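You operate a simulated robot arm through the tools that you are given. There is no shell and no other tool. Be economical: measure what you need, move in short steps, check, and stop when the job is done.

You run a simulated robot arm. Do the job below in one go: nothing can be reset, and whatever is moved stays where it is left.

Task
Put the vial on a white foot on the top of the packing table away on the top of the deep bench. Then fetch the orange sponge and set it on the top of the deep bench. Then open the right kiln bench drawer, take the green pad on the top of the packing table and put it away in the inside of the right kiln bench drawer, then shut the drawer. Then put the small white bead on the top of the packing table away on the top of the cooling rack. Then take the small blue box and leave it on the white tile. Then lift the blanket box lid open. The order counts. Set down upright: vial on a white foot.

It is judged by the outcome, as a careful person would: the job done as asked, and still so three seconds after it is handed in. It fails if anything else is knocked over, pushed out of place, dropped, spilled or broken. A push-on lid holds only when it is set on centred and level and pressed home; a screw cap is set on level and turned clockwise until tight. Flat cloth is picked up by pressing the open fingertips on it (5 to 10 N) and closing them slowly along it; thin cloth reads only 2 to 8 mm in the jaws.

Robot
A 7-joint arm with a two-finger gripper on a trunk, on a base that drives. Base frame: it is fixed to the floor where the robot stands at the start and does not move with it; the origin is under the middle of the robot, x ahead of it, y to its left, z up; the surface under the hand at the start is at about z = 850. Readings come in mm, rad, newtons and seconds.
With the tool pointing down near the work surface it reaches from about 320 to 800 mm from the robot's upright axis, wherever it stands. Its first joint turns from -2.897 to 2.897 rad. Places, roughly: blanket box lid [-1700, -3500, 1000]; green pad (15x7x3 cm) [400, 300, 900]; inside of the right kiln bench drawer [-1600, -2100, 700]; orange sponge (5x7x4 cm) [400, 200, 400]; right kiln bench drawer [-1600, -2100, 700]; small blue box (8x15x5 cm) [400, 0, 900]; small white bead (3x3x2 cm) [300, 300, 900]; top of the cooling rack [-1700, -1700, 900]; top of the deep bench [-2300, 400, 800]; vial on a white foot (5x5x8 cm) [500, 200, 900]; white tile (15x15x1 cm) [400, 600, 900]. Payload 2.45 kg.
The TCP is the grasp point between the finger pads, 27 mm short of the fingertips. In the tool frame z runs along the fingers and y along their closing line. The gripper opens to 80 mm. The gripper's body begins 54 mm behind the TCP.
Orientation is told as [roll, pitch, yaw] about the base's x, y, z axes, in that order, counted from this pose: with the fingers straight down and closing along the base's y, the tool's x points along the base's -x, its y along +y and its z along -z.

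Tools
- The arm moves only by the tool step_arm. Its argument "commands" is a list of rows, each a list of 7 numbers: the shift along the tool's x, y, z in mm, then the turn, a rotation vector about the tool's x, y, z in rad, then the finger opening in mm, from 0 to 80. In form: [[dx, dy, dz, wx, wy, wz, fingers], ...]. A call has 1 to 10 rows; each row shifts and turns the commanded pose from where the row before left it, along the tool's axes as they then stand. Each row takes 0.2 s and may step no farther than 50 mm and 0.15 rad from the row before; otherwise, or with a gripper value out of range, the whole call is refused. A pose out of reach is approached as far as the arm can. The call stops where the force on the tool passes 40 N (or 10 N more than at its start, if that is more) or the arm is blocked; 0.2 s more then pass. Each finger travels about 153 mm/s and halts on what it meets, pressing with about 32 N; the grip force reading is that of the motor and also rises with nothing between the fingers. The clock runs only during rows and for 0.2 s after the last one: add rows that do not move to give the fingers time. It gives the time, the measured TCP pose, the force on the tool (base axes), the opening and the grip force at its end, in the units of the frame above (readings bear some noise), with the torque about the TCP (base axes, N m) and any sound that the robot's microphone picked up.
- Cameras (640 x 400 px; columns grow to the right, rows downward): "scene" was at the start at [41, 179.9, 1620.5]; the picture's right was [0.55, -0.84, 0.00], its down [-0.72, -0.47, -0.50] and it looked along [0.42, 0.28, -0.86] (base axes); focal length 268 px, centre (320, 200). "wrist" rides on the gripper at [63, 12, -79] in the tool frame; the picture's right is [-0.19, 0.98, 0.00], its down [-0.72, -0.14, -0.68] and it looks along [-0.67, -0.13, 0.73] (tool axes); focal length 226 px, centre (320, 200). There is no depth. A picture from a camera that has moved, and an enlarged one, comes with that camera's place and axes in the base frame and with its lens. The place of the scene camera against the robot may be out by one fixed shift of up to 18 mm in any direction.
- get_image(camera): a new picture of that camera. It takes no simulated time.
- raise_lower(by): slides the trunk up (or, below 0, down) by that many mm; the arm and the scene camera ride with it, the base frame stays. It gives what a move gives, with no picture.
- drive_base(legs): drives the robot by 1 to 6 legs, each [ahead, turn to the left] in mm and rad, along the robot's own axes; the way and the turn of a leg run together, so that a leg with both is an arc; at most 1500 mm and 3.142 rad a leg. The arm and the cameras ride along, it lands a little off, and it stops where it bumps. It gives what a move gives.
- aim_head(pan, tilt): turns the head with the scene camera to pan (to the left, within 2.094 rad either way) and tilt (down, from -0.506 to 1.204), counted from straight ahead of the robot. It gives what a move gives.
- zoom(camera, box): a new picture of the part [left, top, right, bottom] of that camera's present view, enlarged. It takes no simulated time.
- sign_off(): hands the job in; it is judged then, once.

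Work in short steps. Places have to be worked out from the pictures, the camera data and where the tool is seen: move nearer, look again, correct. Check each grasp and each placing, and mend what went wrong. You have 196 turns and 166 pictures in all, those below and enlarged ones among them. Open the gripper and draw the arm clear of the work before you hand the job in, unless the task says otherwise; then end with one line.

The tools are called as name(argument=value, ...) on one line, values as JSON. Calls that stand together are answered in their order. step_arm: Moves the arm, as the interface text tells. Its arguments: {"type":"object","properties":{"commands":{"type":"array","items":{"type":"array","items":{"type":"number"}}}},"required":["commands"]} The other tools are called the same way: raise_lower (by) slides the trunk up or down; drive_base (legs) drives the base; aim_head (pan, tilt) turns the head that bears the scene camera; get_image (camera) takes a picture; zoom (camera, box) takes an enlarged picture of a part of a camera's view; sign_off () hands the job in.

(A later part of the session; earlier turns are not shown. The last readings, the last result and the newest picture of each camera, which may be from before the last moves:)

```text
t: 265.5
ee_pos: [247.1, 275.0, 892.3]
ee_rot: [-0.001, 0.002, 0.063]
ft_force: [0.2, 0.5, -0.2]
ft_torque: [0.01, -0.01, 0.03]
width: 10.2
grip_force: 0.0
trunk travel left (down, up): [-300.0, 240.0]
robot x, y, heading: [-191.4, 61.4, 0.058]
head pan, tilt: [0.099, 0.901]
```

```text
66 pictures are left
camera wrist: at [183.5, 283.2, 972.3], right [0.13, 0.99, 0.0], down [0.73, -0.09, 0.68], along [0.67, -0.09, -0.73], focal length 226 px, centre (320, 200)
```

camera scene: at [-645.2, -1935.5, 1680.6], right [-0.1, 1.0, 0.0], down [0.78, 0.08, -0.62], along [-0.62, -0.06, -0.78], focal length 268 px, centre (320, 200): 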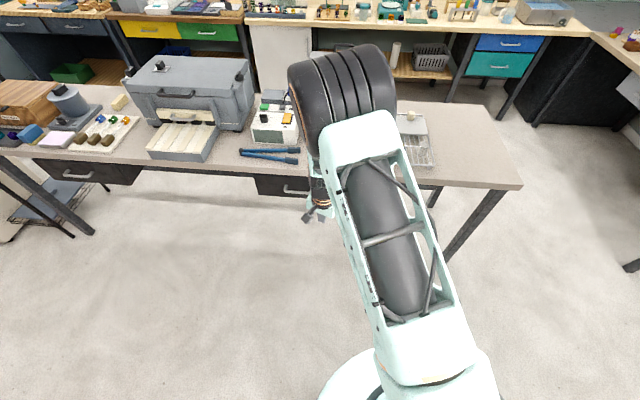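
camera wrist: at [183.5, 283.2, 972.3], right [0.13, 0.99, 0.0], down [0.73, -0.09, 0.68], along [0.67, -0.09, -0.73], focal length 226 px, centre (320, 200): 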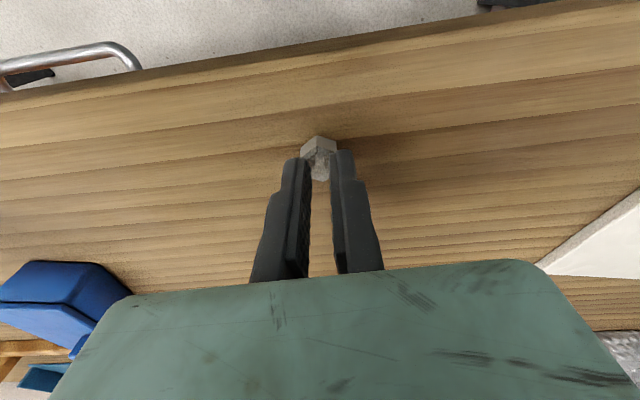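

Missed: the fingers closed above/in front of the bead. Reopen, shift 5 mm toward the robot, and lower a few mm more.

step_arm(commands=[[0, 0, 0, 0, 0, 0, 40], [5, 0, 0, 0, 0, 0, 50], [0, 0, 0, 0, 0, 0, 50]])

zoom(camera="wrist", box=[240, 90, 400, 190])

```text
t: 266.3
ee_pos: [241.8, 273.7, 892.9]
ee_rot: [-0.001, 0.002, 0.062]
ft_force: [0.6, 0.1, 0.0]
ft_torque: [-0.01, -0.01, 0.0]
width: 50.0
grip_force: 0.0
trunk travel left (down, up): [-300.0, 240.0]
robot x, y, heading: [-190.8, 61.0, 0.059]
head pan, tilt: [0.099, 0.901]
```

```text
4.00 times, centred on (320, 140) of wrist
camera zoom: at [178.5, 282.8, 973.4], right [0.13, 0.99, 0.0], down [0.73, -0.09, 0.68], along [0.67, -0.09, -0.73], focal length 904 px, centre (320, 440)
```

zoom: 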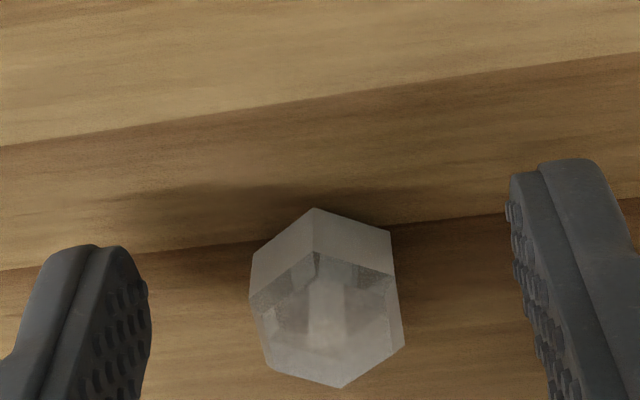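

Recomputing: the table is ≈850, so the bead (center ≈(256,273)) sits lower than assumed. Move forward 14 mm, lower 10 mm, and close.

step_arm(commands=[[-14, 0, 0, 0, 0, 0, 50], [0, 0, 6, 0, 0, 0, 50], [0, 0, 5, 0, 0, 0, 50], [0, 0, 0, 0, 0, 0, 50]])

get_image(camera="wrist")

```text
t: 267.3
ee_pos: [256.6, 275.5, 879.9]
ee_rot: [-0.002, 0.001, 0.063]
ft_force: [0.2, 0.2, -0.5]
ft_torque: [0.0, -0.03, 0.03]
width: 50.0
grip_force: 0.1
trunk travel left (down, up): [-300.0, 240.0]
robot x, y, heading: [-191.5, 62.5, 0.059]
head pan, tilt: [0.099, 0.901]
```

```text
64 pictures are left
camera wrist: at [193.0, 284.2, 961.5], right [0.13, 0.99, 0.0], down [0.73, -0.09, 0.68], along [0.67, -0.09, -0.73], focal length 226 px, centre (320, 200)
```

wrist: 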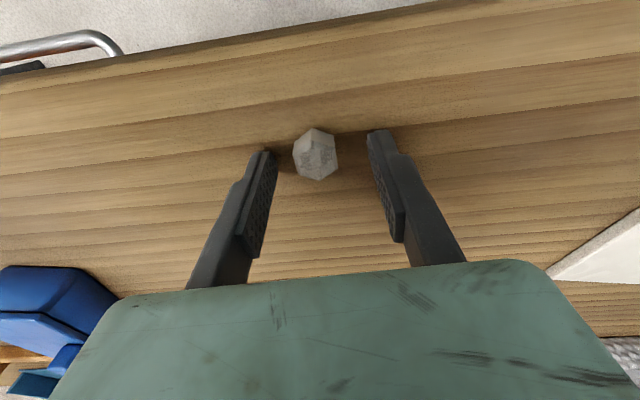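

Bead is between the tips. Close.

step_arm(commands=[[0, -3, 0, 0, 0, 0, 40], [0, 0, 0, 0, 0, 0, 26], [0, 0, 0, 0, 0, 0, 18], [0, 0, 0, 0, 0, 0, 12], [0, 0, 0, 0, 0, 0, 8]])

get_image(camera="wrist")

```text
t: 268.5
ee_pos: [258.4, 271.9, 879.6]
ee_rot: [-0.002, 0.001, 0.062]
ft_force: [-0.1, 0.7, 0.1]
ft_torque: [-0.01, -0.04, 0.0]
width: 19.5
grip_force: 31.5
trunk travel left (down, up): [-300.0, 240.0]
robot x, y, heading: [-194.7, 64.2, 0.063]
head pan, tilt: [0.099, 0.901]
```

```text
63 pictures are left
camera wrist: at [193.4, 281.0, 961.7], right [0.13, 0.99, 0.0], down [0.73, -0.09, 0.68], along [0.67, -0.09, -0.73], focal length 226 px, centre (320, 200)
```

wrist: 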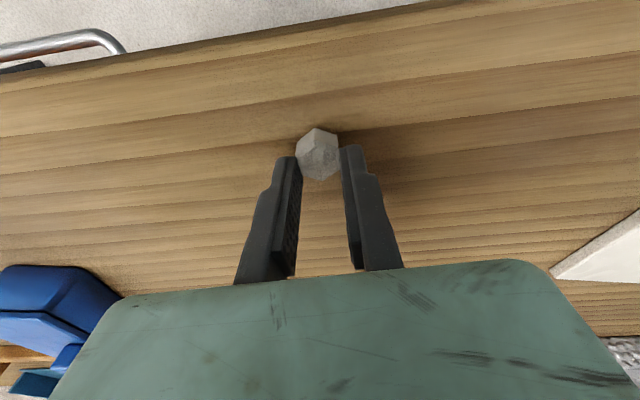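

Held but shallow; regrip 4 mm closer and slightly lower for security.

step_arm(commands=[[0, 0, 0, 0, 0, 0, 32], [4, 0, 1.5, 0, 0, 0, 32], [0, 0, 0, 0, 0, 0, 24], [0, 0, 0, 0, 0, 0, 18], [0, 0, 0, 0, 0, 0, 10], [0, 0, -10, 0, 0, 0, 6], [0, 0, -30, 0, 0, 0, 6]])

get_image(camera="wrist")

```text
t: 270.1
ee_pos: [253.9, 272.2, 918.6]
ee_rot: [-0.001, 0.002, 0.064]
ft_force: [-0.3, -0.9, -0.8]
ft_torque: [0.05, -0.02, 0.02]
width: 19.6
grip_force: 32.4
trunk travel left (down, up): [-300.0, 240.0]
robot x, y, heading: [-192.1, 58.7, 0.062]
head pan, tilt: [0.099, 0.901]
```

```text
62 pictures are left
camera wrist: at [189.5, 279.7, 1000.2], right [0.13, 0.99, 0.0], down [0.73, -0.09, 0.68], along [0.67, -0.09, -0.73], focal length 226 px, centre (320, 200)
```

wrist: 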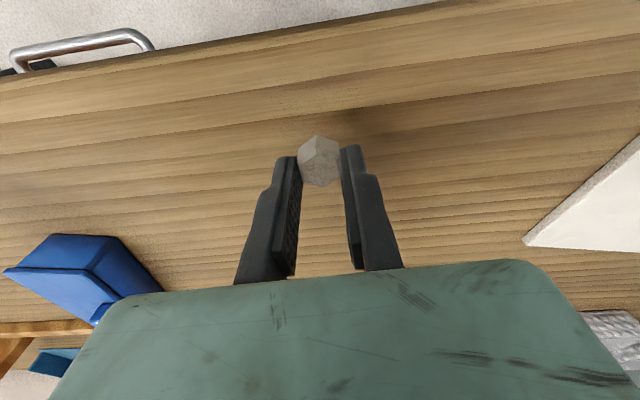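

Bead lifted. Raise and drive to the cooling rack side of the kiln bench.

step_arm(commands=[[0, 0, -45, 0, 0, 0, 6], [0, 0, -45, 0, 0, 0, 6], [0, 0, -45, 0, 0, 0, 6]])

drive_base(legs=[[0, 0.992], [-870, 0], [-867, 0], [0, 2.088]])

aim_head(pan=0.2, tilt=0.85)

get_image(camera="wrist")

get_image(camera="scene")

```text
t: 270.9
ee_pos: [251.6, 269.1, 1053.5]
ee_rot: [-0.003, 0.002, 0.063]
ft_force: [0.0, -0.4, -0.1]
ft_torque: [0.01, 0.02, 0.01]
width: 19.6
grip_force: 31.8
trunk travel left (down, up): [-300.0, 240.0]
robot x, y, heading: [-191.6, 60.8, 0.06]
head pan, tilt: [0.099, 0.901]
```

```text
t: 287.3
ee_pos: [-1551.7, -1568.9, 1052.2]
ee_rot: [-0.002, 0.003, 3.12]
ft_force: [0.5, 0.8, 0.4]
ft_torque: [0.01, -0.03, 0.01]
width: 19.3
grip_force: 31.8
trunk travel left (down, up): [-300.0, 240.0]
robot x, y, heading: [-1092.4, -1399.8, 3.113]
head pan, tilt: [0.099, 0.901]
```

```text
t: 287.9
ee_pos: [-1552.3, -1569.7, 1052.4]
ee_rot: [-0.004, 0.0, 3.119]
ft_force: [0.3, -1.6, 0.0]
ft_torque: [-0.02, 0.0, -0.02]
width: 19.1
grip_force: 32.0
trunk travel left (down, up): [-300.0, 240.0]
robot x, y, heading: [-1088.4, -1396.6, 3.113]
head pan, tilt: [0.201, 0.85]
```

```text
61 pictures are left
camera wrist: at [-1489.6, -1582.5, 1133.6], right [-0.21, -0.98, 0.0], down [-0.72, 0.16, 0.68], along [-0.66, 0.15, -0.73], focal length 226 px, centre (320, 200)
```

wrist: 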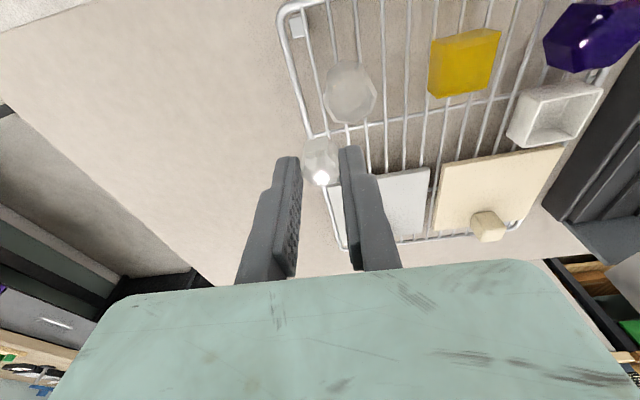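

```text
60 pictures are left
camera scene: at [-1147.6, -1548.5, 1684.5], right [-0.17, 0.98, 0.0], down [0.74, 0.13, -0.66], along [-0.65, -0.12, -0.75], focal length 268 px, centre (320, 200)
```

scene: 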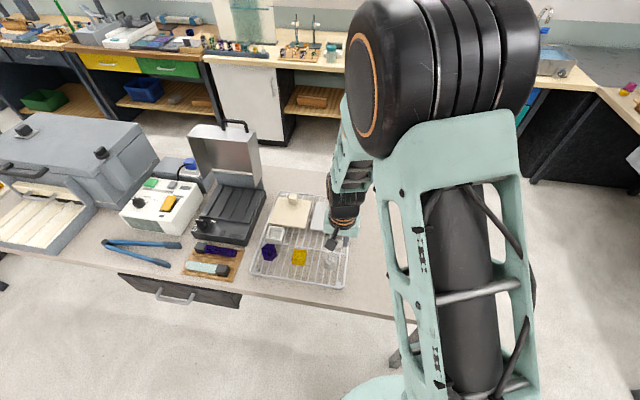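

Zoom on the rack to find a wire junction with free space, since the bead is about as small as the wire gaps.

zoom(camera="wrist", box=[280, 20, 480, 180])

zoom(camera="scene", box=[240, 180, 370, 290])

```text
2.50 times, centred on (380, 100) of wrist
camera zoom: at [-1489.6, -1582.5, 1133.6], right [-0.21, -0.98, 0.0], down [-0.72, 0.16, 0.68], along [-0.66, 0.15, -0.73], focal length 565 px, centre (170, 450)
```

zoom: 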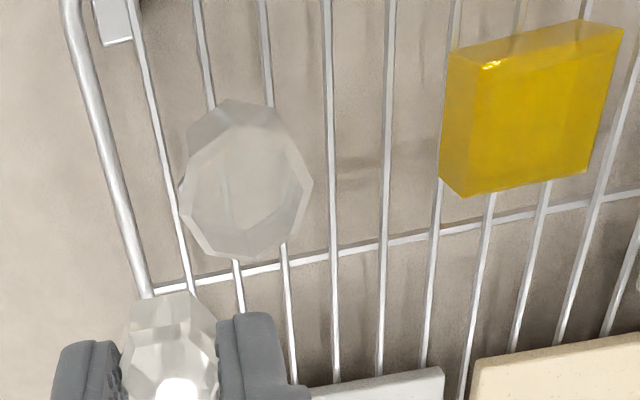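

```text
3.64 times, centred on (305, 235) of scene
camera zoom: at [-1147.6, -1548.5, 1684.5], right [-0.17, 0.98, 0.0], down [0.74, 0.13, -0.66], along [-0.65, -0.12, -0.75], focal length 976 px, centre (374, 73)
```

zoom: 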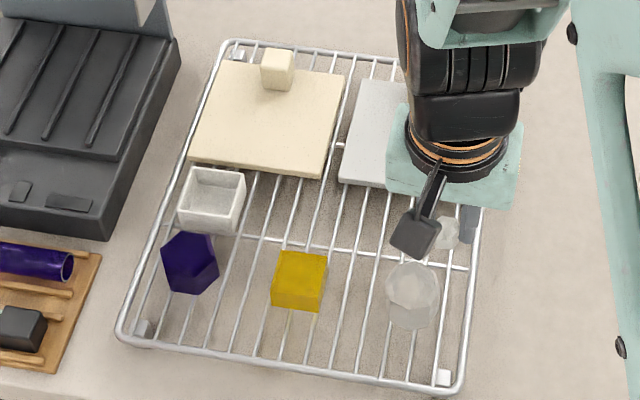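

Target the wire/cross-wire junction at about (-1612,-1654). Move there and lower to z≈960 for another look.

step_arm(commands=[[-20, 29, 0, 0, 0, 0, 6], [-20, 29, 0, 0, 0, 0, 6], [-18, 28, 0, 0, 0, 0, 6], [0, 0, 40, 0, 0, 0, 6], [0, 0, 40, 0, 0, 0, 6], [0, 0, 0, 0, 0, 0, 6]])

get_image(camera="wrist")

zoom(camera="scene", box=[240, 180, 370, 290])

```text
t: 289.4
ee_pos: [-1612.7, -1651.0, 973.4]
ee_rot: [-0.001, 0.002, 3.12]
ft_force: [-0.2, 0.1, 0.4]
ft_torque: [-0.01, 0.02, -0.01]
width: 19.3
grip_force: 32.3
trunk travel left (down, up): [-300.0, 240.0]
robot x, y, heading: [-1094.8, -1397.7, 3.115]
head pan, tilt: [0.201, 0.85]
```

```text
57 pictures are left
camera wrist: at [-1549.5, -1665.7, 1054.7], right [-0.21, -0.98, 0.0], down [-0.72, 0.16, 0.68], along [-0.66, 0.15, -0.73], focal length 226 px, centre (320, 200)
```

wrist: 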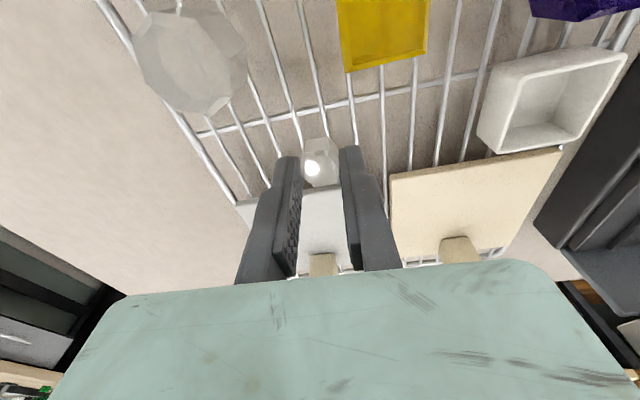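

```text
3.64 times, centred on (305, 235) of scene
camera zoom: at [-1147.6, -1548.7, 1684.6], right [-0.18, 0.98, 0.0], down [0.74, 0.13, -0.66], along [-0.65, -0.12, -0.75], focal length 976 px, centre (374, 73)
```

zoom: 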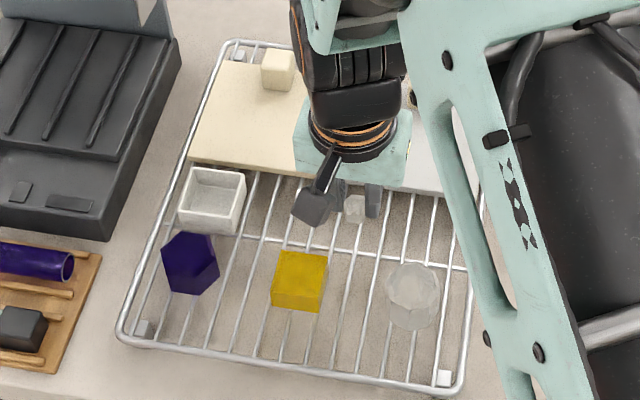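

Two views agree: junction at (-1611,-1653), rack top z≈885. Lower to just above, then in small steps.

step_arm(commands=[[1, 2, 30, 0, 0, 0, 6], [0, 0, 20, 0, 0, 0, 6], [0, 0, 0, 0, 0, 0, 6]])

zoom(camera="wrist", box=[220, 60, 420, 200])

```text
t: 290.1
ee_pos: [-1612.2, -1653.1, 924.2]
ee_rot: [-0.002, 0.001, 3.12]
ft_force: [0.2, -0.5, 0.5]
ft_torque: [0.02, -0.03, -0.01]
width: 19.4
grip_force: 31.9
trunk travel left (down, up): [-300.0, 240.0]
robot x, y, heading: [-1091.6, -1399.6, 3.123]
head pan, tilt: [0.201, 0.85]
```

```text
2.86 times, centred on (320, 130) of wrist
camera zoom: at [-1549.7, -1667.8, 1005.5], right [-0.21, -0.98, 0.0], down [-0.72, 0.16, 0.68], along [-0.66, 0.15, -0.73], focal length 646 px, centre (320, 400)
```

zoom: 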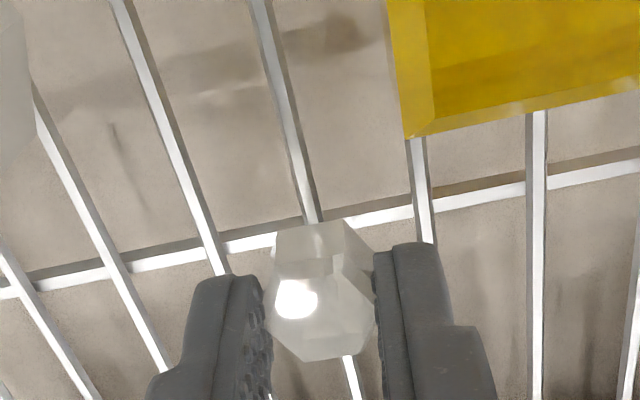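

The bead is over the junction. Lower gently to contact.

step_arm(commands=[[0, 0, 5, 0, 0, 0, 6], [0, 0, 3, 0, 0, 0, 6], [0, 0, 0, 0, 0, 0, 6]])

step_arm(commands=[[0, 0, 2, 0, 0, 0, 6], [0, 0, 0, 0, 0, 0, 6]])

step_arm(commands=[[0, 0, 2, 0, 0, 0, 6], [0, 0, 0, 0, 0, 0, 6]])

```text
t: 290.9
ee_pos: [-1612.3, -1655.2, 915.6]
ee_rot: [-0.003, 0.002, 3.119]
ft_force: [-0.4, 0.1, -0.5]
ft_torque: [-0.01, -0.01, 0.0]
width: 19.2
grip_force: 32.1
trunk travel left (down, up): [-300.0, 240.0]
robot x, y, heading: [-1093.6, -1396.8, 3.114]
head pan, tilt: [0.201, 0.85]
```

```text
t: 291.6
ee_pos: [-1611.6, -1655.0, 914.2]
ee_rot: [0.0, -0.002, 3.12]
ft_force: [-0.5, 0.2, 15.2]
ft_torque: [0.05, 0.01, 0.01]
width: 19.2
grip_force: 31.9
trunk travel left (down, up): [-300.0, 240.0]
robot x, y, heading: [-1090.9, -1399.8, 3.115]
head pan, tilt: [0.201, 0.85]
```

```text
t: 292.1
ee_pos: [-1611.2, -1656.5, 911.3]
ee_rot: [0.0, -0.001, 3.119]
ft_force: [-5.8, -1.4, 21.2]
ft_torque: [-0.03, 0.18, 0.01]
width: 19.1
grip_force: 31.5
trunk travel left (down, up): [-300.0, 240.0]
robot x, y, heading: [-1091.0, -1399.1, 3.113]
head pan, tilt: [0.201, 0.85]
```

Contact. Look, then open just slightly and rise straight up.

zoom(camera="wrist", box=[220, 60, 420, 200])

step_arm(commands=[[0, 0, -1, 0, 0, 0, 19], [0, 0, 0, 0, 0, 0, 21], [0, 0, 0, 0, 0, 0, 23], [0, 0, 0, 0, 0, 0, 24]])

zoom(camera="wrist", box=[220, 60, 420, 200])

```text
2.86 times, centred on (320, 130) of wrist
camera zoom: at [-1548.1, -1669.3, 992.4], right [-0.21, -0.98, 0.0], down [-0.71, 0.16, 0.68], along [-0.67, 0.15, -0.73], focal length 646 px, centre (320, 400)
```

zoom: 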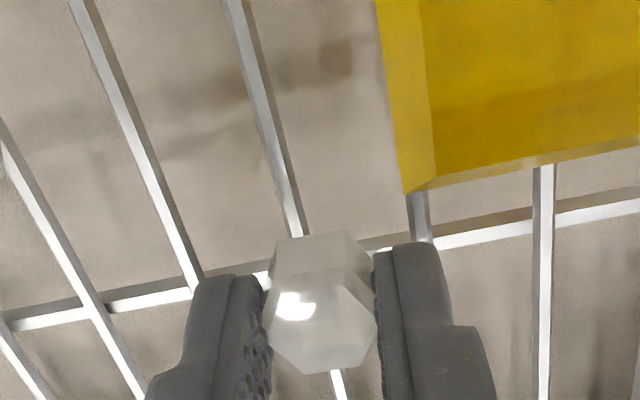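

```text
t: 293.1
ee_pos: [-1610.9, -1654.0, 911.5]
ee_rot: [-0.002, 0.0, 3.121]
ft_force: [-0.3, 0.0, 0.3]
ft_torque: [0.04, 0.01, -0.02]
width: 23.8
grip_force: 0.0
trunk travel left (down, up): [-300.0, 240.0]
robot x, y, heading: [-1089.6, -1398.2, 3.113]
head pan, tilt: [0.201, 0.85]
```

```text
2.86 times, centred on (320, 130) of wrist
camera zoom: at [-1548.0, -1669.0, 992.5], right [-0.21, -0.98, 0.0], down [-0.72, 0.16, 0.68], along [-0.66, 0.15, -0.73], focal length 646 px, centre (320, 400)
```

zoom: 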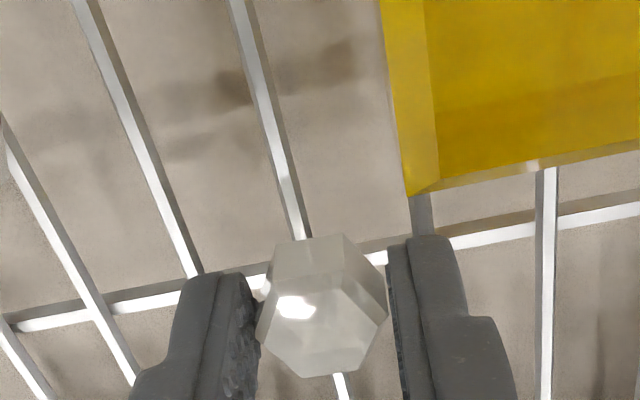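

Bead is released and sitting. Rise slowly.

step_arm(commands=[[0, 0, -4, 0, 0, 0, 25], [0, 0, -8, 0, 0, 0, 27], [0, 0, -15, 0, 0, 0, 30], [0, 0, -40, 0, 0, 0, 40], [0, 0, -45, 0, 0, 0, 60]])

zoom(camera="wrist", box=[220, 20, 420, 160])

```text
t: 294.4
ee_pos: [-1611.9, -1653.2, 1022.8]
ee_rot: [-0.003, 0.002, 3.119]
ft_force: [0.0, 0.9, -0.7]
ft_torque: [-0.04, 0.03, -0.03]
width: 60.1
grip_force: 0.0
trunk travel left (down, up): [-300.0, 240.0]
robot x, y, heading: [-1092.2, -1399.3, 3.116]
head pan, tilt: [0.201, 0.85]
```

```text
2.86 times, centred on (320, 90) of wrist
camera zoom: at [-1549.0, -1667.4, 1104.1], right [-0.22, -0.98, 0.0], down [-0.72, 0.16, 0.68], along [-0.66, 0.15, -0.73], focal length 646 px, centre (320, 514)
```

zoom: 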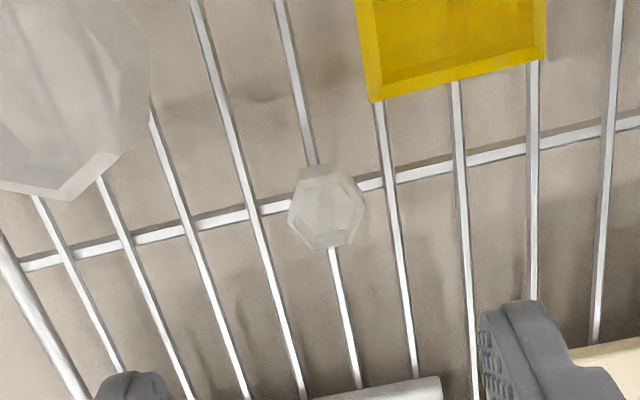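

Bead rests stably on the rack. Retract and drive to the packing table for the blue box.

step_arm(commands=[[20, 0, -40, 0, 0, 0, 80], [45, 0, 0, 0, 0, 0, 80], [35, 0, 0, 0, 0, 0, 80]])

drive_base(legs=[[0, -2.1], [941, 0], [935, 0], [0, -1.016]])

aim_head(pan=0.1, tilt=0.9)

get_image(camera="wrist")

get_image(camera="scene")

```text
t: 295.1
ee_pos: [-1509.9, -1657.9, 1060.7]
ee_rot: [-0.002, 0.0, 3.119]
ft_force: [0.4, 0.7, -0.6]
ft_torque: [0.0, 0.01, 0.0]
width: 80.0
grip_force: 0.1
trunk travel left (down, up): [-300.0, 240.0]
robot x, y, heading: [-1092.7, -1398.4, 3.116]
head pan, tilt: [0.201, 0.85]
```

```text
t: 312.3
ee_pos: [245.7, 526.8, 1060.0]
ee_rot: [-0.001, 0.001, 0.037]
ft_force: [0.0, 0.9, 0.0]
ft_torque: [0.0, 0.0, 0.0]
width: 80.0
grip_force: 0.1
trunk travel left (down, up): [-300.0, 240.0]
robot x, y, heading: [-154.6, 243.5, 0.037]
head pan, tilt: [0.201, 0.85]
```

```text
t: 313.0
ee_pos: [246.9, 527.2, 1060.7]
ee_rot: [-0.002, 0.003, 0.038]
ft_force: [0.0, 0.2, -0.4]
ft_torque: [0.01, 0.03, -0.01]
width: 80.0
grip_force: 0.2
trunk travel left (down, up): [-300.0, 240.0]
robot x, y, heading: [-155.6, 242.5, 0.035]
head pan, tilt: [0.099, 0.901]
```

```text
51 pictures are left
camera wrist: at [182.4, 537.0, 1141.6], right [0.15, 0.99, 0.0], down [0.72, -0.11, 0.68], along [0.67, -0.11, -0.73], focal length 226 px, centre (320, 200)
```

wrist: 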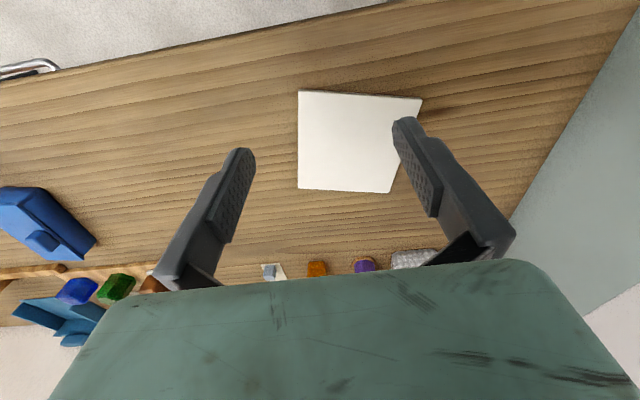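

```text
50 pictures are left
camera scene: at [-100.3, 395.6, 1680.6], right [0.13, -0.99, 0.0], down [-0.78, -0.11, -0.62], along [0.62, 0.08, -0.78], focal length 268 px, centre (320, 200)
```

scene: 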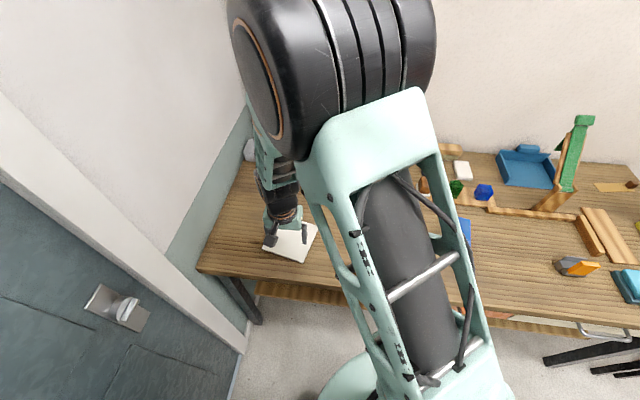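

Tile center ≈(354,552), yawed ≈ -0.22. Now swing the hand over to the blue box near (395,10).

step_arm(commands=[[-45, 0, 0, 0, 0, 0, 80], [-45, -10, 0, 0, 0, 0, 80], [-30, -36, 0, 0, 0, 0, 80], [0, -46, 0, 0, 0, 0, 80], [0, -46, 0, 0, 0, 0, 80], [0, -46, 0, 0, 0, 0, 80], [0, -46, 0, 0, 0, 0, 80], [0, -46, 0, 0, 0, 0, 80], [0, -46, 0, 0, 0, 0, 80], [0, -46, 0, 0, 0, 0, 80]])

step_arm(commands=[[0, -46, 0, 0, 0, 0, 80], [0, -46, 0, 0, 0, 0, 80], [0, -46, 0, 0, 0, 0, 80]])

get_image(camera="wrist")

get_image(camera="scene")

```text
t: 315.2
ee_pos: [379.7, 166.0, 1062.7]
ee_rot: [-0.003, 0.001, 0.038]
ft_force: [0.3, -0.1, -1.6]
ft_torque: [0.02, 0.03, 0.0]
width: 79.8
grip_force: 0.1
trunk travel left (down, up): [-300.0, 240.0]
robot x, y, heading: [-150.8, 242.5, 0.037]
head pan, tilt: [0.099, 0.901]
```

```text
t: 316.0
ee_pos: [384.2, 23.2, 1064.2]
ee_rot: [-0.002, 0.001, 0.04]
ft_force: [-0.6, 1.2, -0.2]
ft_torque: [0.05, -0.03, -0.04]
width: 80.1
grip_force: 0.2
trunk travel left (down, up): [-300.0, 240.0]
robot x, y, heading: [-153.8, 243.9, 0.03]
head pan, tilt: [0.099, 0.901]
```

```text
49 pictures are left
camera wrist: at [320.1, 34.0, 1144.9], right [0.15, 0.99, 0.0], down [0.72, -0.11, 0.68], along [0.67, -0.11, -0.73], focal length 226 px, centre (320, 200)
```

wrist: 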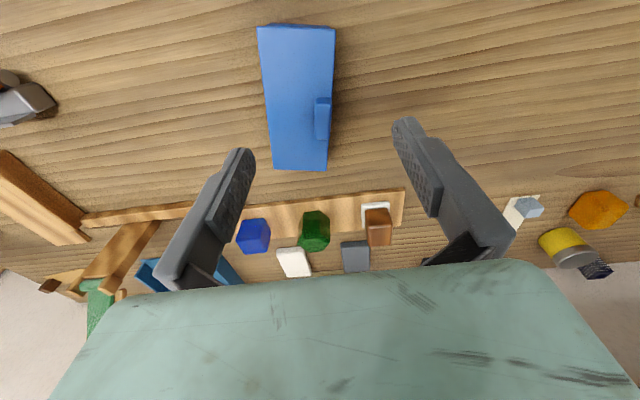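

```text
48 pictures are left
camera scene: at [-100.3, 394.6, 1680.7], right [0.13, -0.99, 0.0], down [-0.78, -0.1, -0.62], along [0.62, 0.08, -0.78], focal length 268 px, centre (320, 200)
```

scene: 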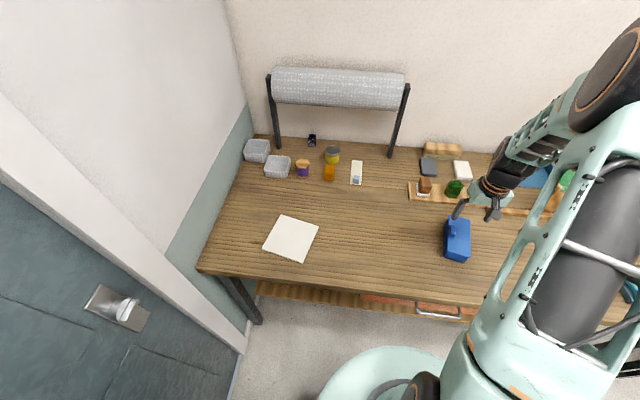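

zoom(camera="wrist", box=[240, 10, 360, 190])

zoom(camera="scene", box=[410, 190, 510, 280])

```text
2.22 times, centred on (300, 100) of wrist
camera zoom: at [320.1, 34.0, 1144.9], right [0.15, 0.99, 0.0], down [0.72, -0.11, 0.68], along [0.67, -0.11, -0.73], focal length 502 px, centre (364, 422)
```

zoom: 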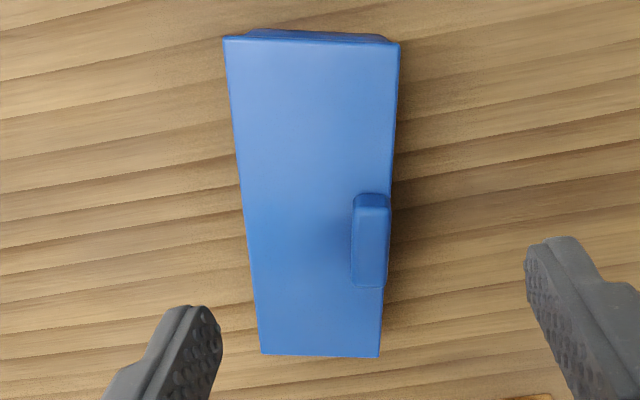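

```text
4.44 times, centred on (460, 235) of scene
camera zoom: at [-100.3, 394.6, 1680.7], right [0.13, -0.99, 0.0], down [-0.78, -0.1, -0.62], along [0.62, 0.08, -0.78], focal length 1192 px, centre (-302, 44)
```

zoom: 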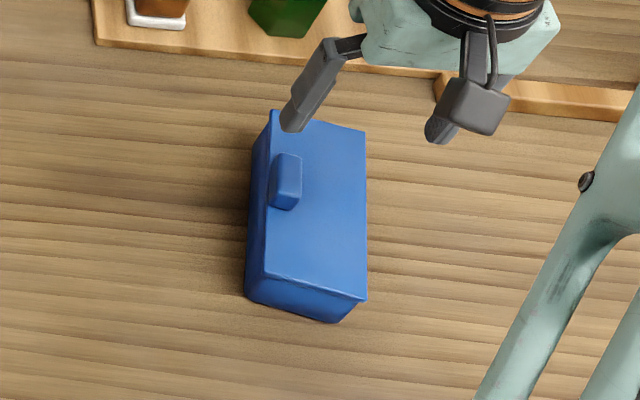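

The blue box has a lid ~72 mm wide, 155 mm long, yawed ≈ -0.19, center ≈(418,-7). I'll align the gripper across its width and descend partway.

step_arm(commands=[[-32.8, -31.3, 0, 0, 0, 0, 80], [0, 0, 0, 0, 0, 0.117, 80], [0, 0, 0, 0, 0, 0.117, 80], [0, 0, 40, 0, 0, 0, 80], [0, 0, 40, 0, 0, 0, 80], [0, 0, 25, 0, 0, 0, 80], [0, 0, 0, 0, 0, 0, 80]])

get_image(camera="wrist")

```text
t: 317.6
ee_pos: [420.1, -6.0, 957.5]
ee_rot: [-0.001, 0.003, -0.197]
ft_force: [-0.2, -0.3, -0.1]
ft_torque: [-0.04, -0.02, 0.01]
width: 79.9
grip_force: 0.2
trunk travel left (down, up): [-300.0, 240.0]
robot x, y, heading: [-153.8, 241.9, 0.032]
head pan, tilt: [0.099, 0.901]
```

```text
45 pictures are left
camera wrist: at [361.2, 19.0, 1038.4], right [0.38, 0.93, 0.0], down [0.68, -0.28, 0.68], along [0.63, -0.26, -0.73], focal length 226 px, centre (320, 200)
```

wrist: 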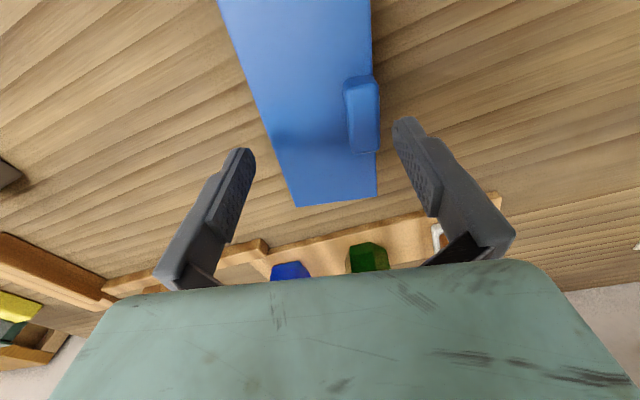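

Well centred (within 1 mm); 3 mm clearance per side. Descend carefully.

step_arm(commands=[[0, 0, 30, 0, 0, 0, 80], [0, 0, 8, 0, 0, 0, 80], [0, 0, 0, 0, 0, 0, 80]])

get_image(camera="wrist")

```text
t: 318.4
ee_pos: [420.7, -2.9, 919.9]
ee_rot: [-0.001, 0.0, -0.197]
ft_force: [-0.3, -0.7, -0.4]
ft_torque: [0.0, -0.02, -0.01]
width: 79.9
grip_force: 0.2
trunk travel left (down, up): [-300.0, 240.0]
robot x, y, heading: [-155.3, 242.9, 0.035]
head pan, tilt: [0.099, 0.901]
```

```text
44 pictures are left
camera wrist: at [360.9, 20.7, 999.9], right [0.38, 0.93, 0.0], down [0.68, -0.28, 0.68], along [0.63, -0.26, -0.73], focal length 226 px, centre (320, 200)
```

wrist: 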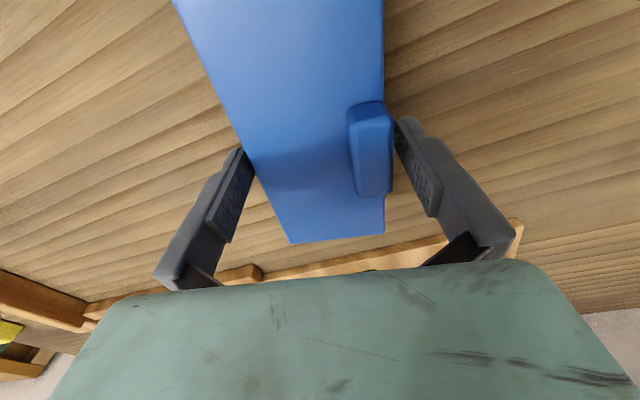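

The hand is 3 mm toward +y; correct and check.

step_arm(commands=[[0, -3, 0, 0, 0, 0, 80], [0, 0, 0, 0, 0, 0, 80]])

zoom(camera="wrist", box=[200, 80, 440, 230])

```text
t: 319.0
ee_pos: [421.5, -7.3, 920.2]
ee_rot: [-0.001, 0.001, -0.194]
ft_force: [0.8, 0.3, -0.1]
ft_torque: [0.01, 0.0, -0.02]
width: 79.8
grip_force: 0.1
trunk travel left (down, up): [-300.0, 240.0]
robot x, y, heading: [-156.7, 238.6, 0.037]
head pan, tilt: [0.099, 0.901]
```

```text
2.67 times, centred on (320, 155) of wrist
camera zoom: at [361.1, 17.7, 1000.4], right [0.38, 0.93, 0.0], down [0.68, -0.28, 0.68], along [0.63, -0.26, -0.73], focal length 603 px, centre (320, 320)
```

zoom: 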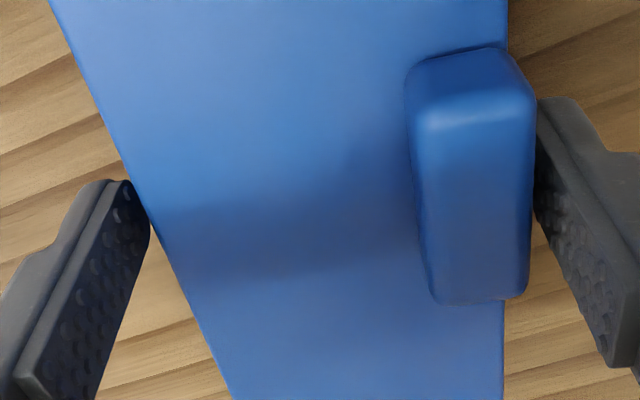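

Still ~3 mm off; shift again, then descend.

step_arm(commands=[[0, -3, 0, 0, 0, 0, 80], [0, 0, 8, 0, 0, 0, 80], [0, 0, 6, 0, 0, 0, 80], [0, 0, 0, 0, 0, 0, 80]])

zoom(camera="wrist", box=[200, 80, 440, 230])

```text
t: 320.0
ee_pos: [419.5, -10.5, 904.8]
ee_rot: [-0.002, 0.0, -0.194]
ft_force: [0.3, 1.0, 0.4]
ft_torque: [0.0, -0.01, -0.01]
width: 80.0
grip_force: 0.1
trunk travel left (down, up): [-300.0, 240.0]
robot x, y, heading: [-155.0, 242.7, 0.042]
head pan, tilt: [0.099, 0.901]
```

```text
2.67 times, centred on (320, 155) of wrist
camera zoom: at [359.4, 14.1, 985.3], right [0.38, 0.93, 0.0], down [0.68, -0.28, 0.68], along [0.63, -0.26, -0.73], focal length 603 px, centre (320, 320)
```

zoom: 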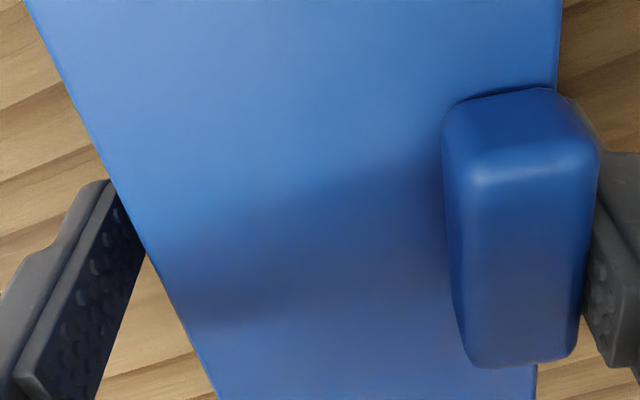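

No contact; tips are beside the lid. Continue down to z≈884.

step_arm(commands=[[0, 0, 6, 0, 0, 0, 80], [0, 0, 6, 0, 0, 0, 80], [0, 0, 6, 0, 0, 0, 80], [0, 0, 4, 0, 0, 0, 80], [0, 0, 0, 0, 0, 0, 80]])

step_arm(commands=[[0, 0, 0, 0, 0, 0, 74], [0, 0, 0, 0, 0, 0, 68], [0, 0, 0, 0, 0, 0, 60], [0, 0, 0, 0, 0, 0, 55]])

get_image(camera="wrist")

```text
t: 321.2
ee_pos: [419.7, -6.9, 886.3]
ee_rot: [0.0, -0.005, -0.193]
ft_force: [-10.0, 3.7, 20.4]
ft_torque: [0.75, 0.42, 0.11]
width: 73.4
grip_force: 0.0
trunk travel left (down, up): [-300.0, 240.0]
robot x, y, heading: [-155.0, 243.8, 0.035]
head pan, tilt: [0.099, 0.901]
stopped in row 5: the force on the tool passed its limit at 47 N (the readings are from after the stop); the commanded pose is now the measured one
```

```text
t: 322.2
ee_pos: [421.5, -6.7, 885.9]
ee_rot: [0.001, -0.007, -0.195]
ft_force: [0.6, 5.8, 20.8]
ft_torque: [0.71, 0.15, 0.02]
width: 70.3
grip_force: 32.2
trunk travel left (down, up): [-300.0, 240.0]
robot x, y, heading: [-154.7, 240.6, 0.034]
head pan, tilt: [0.099, 0.901]
```

```text
41 pictures are left
camera wrist: at [361.1, 17.5, 966.5], right [0.38, 0.93, 0.0], down [0.67, -0.28, 0.69], along [0.64, -0.26, -0.73], focal length 226 px, centre (320, 200)
```

wrist: 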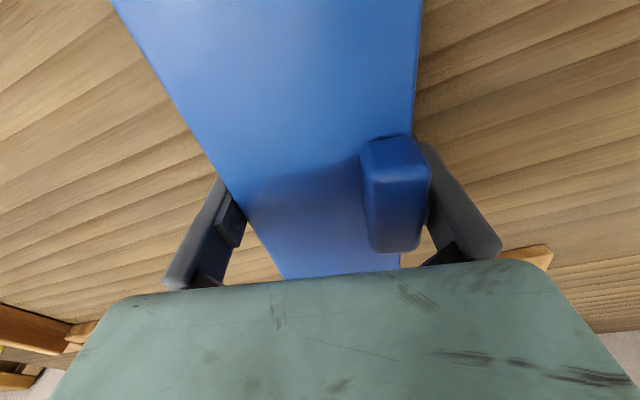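

Gripped at 70.3 mm. Lift a little and check whether the whole box comes.

step_arm(commands=[[0, 0, -5, 0, 0, 0, 50], [0, 0, -10, 0, 0, 0, 50], [0, 0, -20, 0, 0, 0, 50], [0, 0, -5, 0, 0, 0, 50]])

get_image(camera="wrist")

zoom(camera="scene", box=[410, 170, 530, 280])

```text
t: 323.2
ee_pos: [421.5, -7.6, 925.2]
ee_rot: [0.001, -0.002, -0.192]
ft_force: [-0.7, 0.6, -1.0]
ft_torque: [0.04, 0.01, 0.0]
width: 70.5
grip_force: 31.7
trunk travel left (down, up): [-300.0, 240.0]
robot x, y, heading: [-155.5, 241.5, 0.034]
head pan, tilt: [0.099, 0.901]
```

```text
40 pictures are left
camera wrist: at [360.8, 16.6, 1005.9], right [0.38, 0.93, 0.0], down [0.68, -0.28, 0.68], along [0.63, -0.26, -0.73], focal length 226 px, centre (320, 200)
```

wrist: 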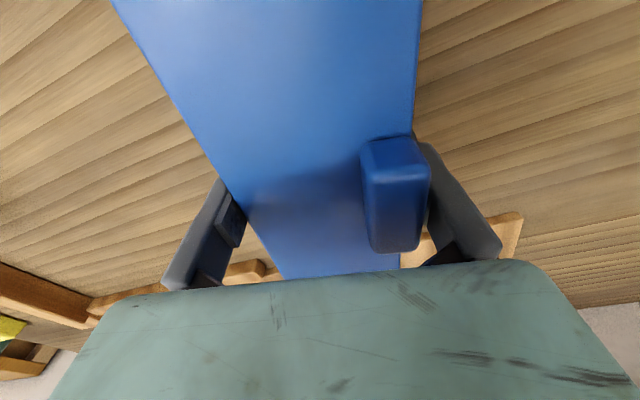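

```text
3.64 times, centred on (470, 225) of scene
camera zoom: at [-100.2, 395.1, 1680.6], right [0.13, -0.99, 0.0], down [-0.78, -0.11, -0.62], along [0.62, 0.08, -0.78], focal length 976 px, centre (-226, 109)
```

zoom: 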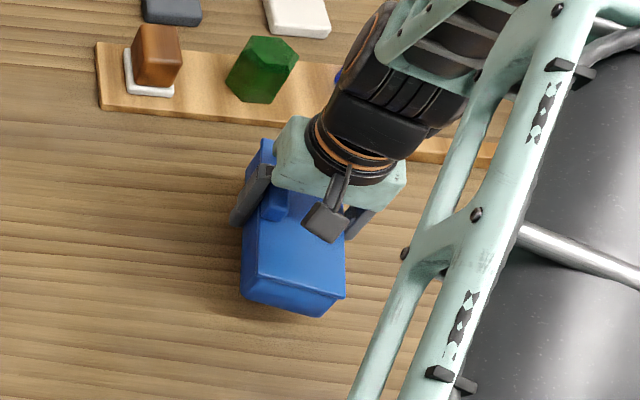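

The whole box lifted. Raise and carry it over the tile at (354,552).

step_arm(commands=[[0, 0, -35, 0, 0, 0.026, 50], [14.4, 44.7, 0, 0, 0, 0, 50], [14.4, 44.7, 0, 0, 0, 0, 50], [14.4, 44.7, 0, 0, 0, 0, 50], [14.4, 44.7, 0, 0, 0, 0, 50], [14.4, 44.7, 0, 0, 0, 0, 50], [14.4, 44.7, 0, 0, 0, 0, 50], [14.4, 44.7, 0, 0, 0, 0, 50], [14.4, 44.7, 0, 0, 0, 0, 50], [14.4, 44.7, 0, 0, 0, 0, 50]])

step_arm(commands=[[14.4, 44.7, 0, 0, 0, 0, 50], [14.4, 44.7, 0, 0, 0, 0, 50], [14.4, 44.7, 0, 0, 0, 0, 50], [0, 0, 0, 0, 0, 0, 50]])

get_image(camera="wrist")

get_image(camera="scene")

```text
t: 325.4
ee_pos: [383.4, 416.7, 959.1]
ee_rot: [-0.001, -0.003, -0.222]
ft_force: [-0.8, 1.0, -2.2]
ft_torque: [-0.03, -0.01, -0.02]
width: 70.4
grip_force: 32.4
trunk travel left (down, up): [-300.0, 240.0]
robot x, y, heading: [-154.2, 245.1, 0.035]
head pan, tilt: [0.099, 0.901]
```

```text
t: 326.4
ee_pos: [371.4, 553.5, 958.9]
ee_rot: [-0.002, -0.004, -0.22]
ft_force: [-0.1, 0.1, -1.6]
ft_torque: [-0.03, -0.01, 0.0]
width: 70.4
grip_force: 31.7
trunk travel left (down, up): [-300.0, 240.0]
robot x, y, heading: [-155.5, 241.1, 0.035]
head pan, tilt: [0.099, 0.901]
```

```text
38 pictures are left
camera wrist: at [311.6, 579.0, 1039.6], right [0.4, 0.92, 0.0], down [0.67, -0.29, 0.68], along [0.63, -0.28, -0.73], focal length 226 px, centre (320, 200)
```

wrist: 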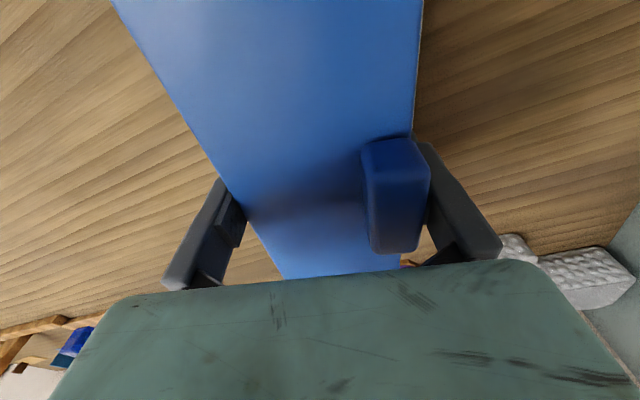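

```text
37 pictures are left
camera scene: at [-100.3, 396.0, 1680.6], right [0.13, -0.99, 0.0], down [-0.78, -0.11, -0.62], along [0.62, 0.08, -0.78], focal length 268 px, centre (320, 200)
```

scene: 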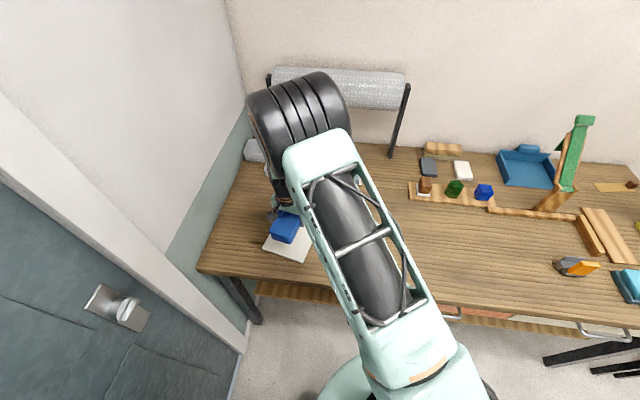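

Shift to the tile center and lower.

step_arm(commands=[[16.4, -4.7, 0, 0, 0, 0, 50], [0, 0, 25, 0, 0, 0, 50], [0, 0, 15, 0, 0, 0, 50], [0, 0, 0, 0, 0, 0, 50]])

zoom(camera="scene", box=[230, 180, 350, 280])

```text
t: 327.4
ee_pos: [353.9, 552.7, 919.2]
ee_rot: [0.0, -0.004, -0.22]
ft_force: [-0.7, -0.5, -1.2]
ft_torque: [0.01, 0.0, 0.01]
width: 70.2
grip_force: 32.4
trunk travel left (down, up): [-300.0, 240.0]
robot x, y, heading: [-156.2, 243.9, 0.033]
head pan, tilt: [0.099, 0.901]
```

```text
4.00 times, centred on (290, 230) of scene
camera zoom: at [-100.6, 395.5, 1680.7], right [0.13, -0.99, 0.0], down [-0.78, -0.11, -0.62], along [0.62, 0.08, -0.78], focal length 1073 px, centre (440, 80)
```

zoom: 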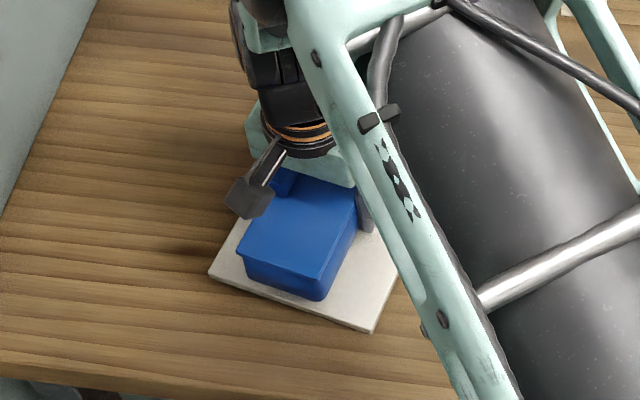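

Well positioned over the tile. Lower to contact.

step_arm(commands=[[0, 0, 10, 0, 0, 0, 50], [0, 0, 6, 0, 0, 0, 50], [0, 0, 3, 0, 0, 0, 50], [0, 0, 0, 0, 0, 0, 50]])

step_arm(commands=[[0, 0, 3, 0, 0, 0, 50], [0, 0, 0, 0, 0, 0, 50]])

```text
t: 328.4
ee_pos: [354.4, 552.3, 900.3]
ee_rot: [0.003, -0.005, -0.219]
ft_force: [0.3, 0.3, -1.5]
ft_torque: [0.01, 0.0, -0.02]
width: 70.4
grip_force: 32.1
trunk travel left (down, up): [-300.0, 240.0]
robot x, y, heading: [-153.0, 240.4, 0.034]
head pan, tilt: [0.099, 0.901]
```

```text
t: 329.0
ee_pos: [351.2, 554.6, 897.1]
ee_rot: [0.001, -0.004, -0.219]
ft_force: [-0.5, 0.6, -1.0]
ft_torque: [0.0, -0.02, 0.02]
width: 70.3
grip_force: 31.5
trunk travel left (down, up): [-300.0, 240.0]
robot x, y, heading: [-153.0, 245.1, 0.034]
head pan, tilt: [0.099, 0.901]
```

No contact yet; continue in small steps.

step_arm(commands=[[0, 0, 2.5, 0, 0, 0, 50], [0, 0, 0, 0, 0, 0, 50]])

step_arm(commands=[[0, 0, 2.5, 0, 0, 0, 50], [0, 0, 0, 0, 0, 0, 50]])

step_arm(commands=[[0, 0, 2, 0, 0, 0, 50], [0, 0, 0, 0, 0, 0, 50]])

```text
t: 329.6
ee_pos: [352.4, 554.7, 895.4]
ee_rot: [0.0, -0.007, -0.22]
ft_force: [0.5, 0.1, 8.0]
ft_torque: [-0.53, -0.62, -0.01]
width: 70.4
grip_force: 31.4
trunk travel left (down, up): [-300.0, 240.0]
robot x, y, heading: [-154.0, 243.0, 0.037]
head pan, tilt: [0.099, 0.901]
```

```text
t: 330.2
ee_pos: [352.9, 553.2, 894.7]
ee_rot: [0.005, -0.006, -0.22]
ft_force: [-1.3, 0.5, 40.0]
ft_torque: [-1.31, 0.92, -0.01]
width: 70.2
grip_force: 31.7
trunk travel left (down, up): [-300.0, 240.0]
robot x, y, heading: [-153.1, 238.6, 0.035]
head pan, tilt: [0.099, 0.901]
```

```text
t: 330.6
ee_pos: [354.4, 553.1, 896.0]
ee_rot: [0.004, -0.007, -0.223]
ft_force: [-5.4, -3.2, 24.2]
ft_torque: [-0.9, 0.98, -0.3]
width: 70.8
grip_force: 32.1
trunk travel left (down, up): [-300.0, 240.0]
robot x, y, heading: [-152.9, 240.2, 0.037]
head pan, tilt: [0.099, 0.901]
stopped in row 1: the force on the tool passed its limit at 53 N (the readings are from after the stop); the commanded pose is now the measured one
```

Box is down on the tile. Release and rise.

step_arm(commands=[[0, 0, -1, 0, 0, 0, 66], [0, 0, 0, 0, 0, 0, 72], [0, 0, 0, 0, 0, 0, 80], [0, 0, -5, 0, 0, 0, 80], [0, 0, -15, 0, 0, 0, 80], [0, 0, -40, 0, 0, 0, 80], [0, 0, -45, 0, 0, 0, 80], [0, 0, -45, 0, 0, 0, 80]])

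get_image(camera="wrist")

zoom(camera="scene", box=[230, 180, 350, 280])

```text
t: 332.4
ee_pos: [352.2, 552.5, 1047.6]
ee_rot: [0.002, -0.005, -0.22]
ft_force: [-1.0, 0.2, 0.0]
ft_torque: [-0.05, 0.01, 0.01]
width: 80.1
grip_force: 0.0
trunk travel left (down, up): [-300.0, 240.0]
robot x, y, heading: [-155.0, 241.9, 0.033]
head pan, tilt: [0.099, 0.901]
```

```text
35 pictures are left
camera wrist: at [292.6, 578.4, 1127.5], right [0.4, 0.92, 0.0], down [0.67, -0.29, 0.69], along [0.63, -0.27, -0.73], focal length 226 px, centre (320, 200)
```

wrist: 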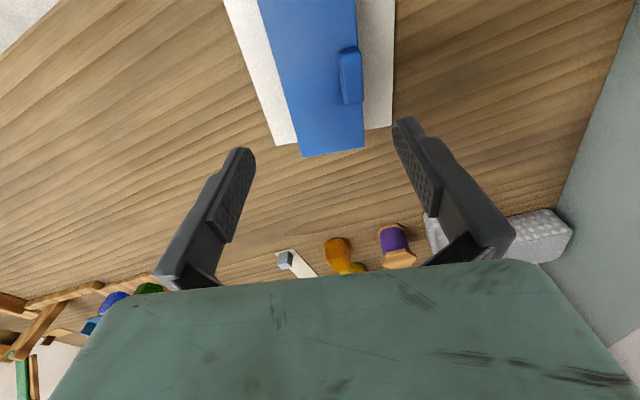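

```text
4.00 times, centred on (290, 230) of scene
camera zoom: at [-101.1, 395.1, 1680.7], right [0.13, -0.99, 0.0], down [-0.78, -0.11, -0.62], along [0.62, 0.08, -0.78], focal length 1073 px, centre (440, 80)
```

zoom: 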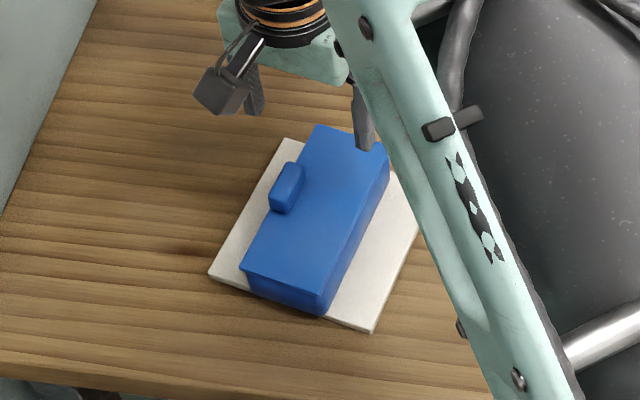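

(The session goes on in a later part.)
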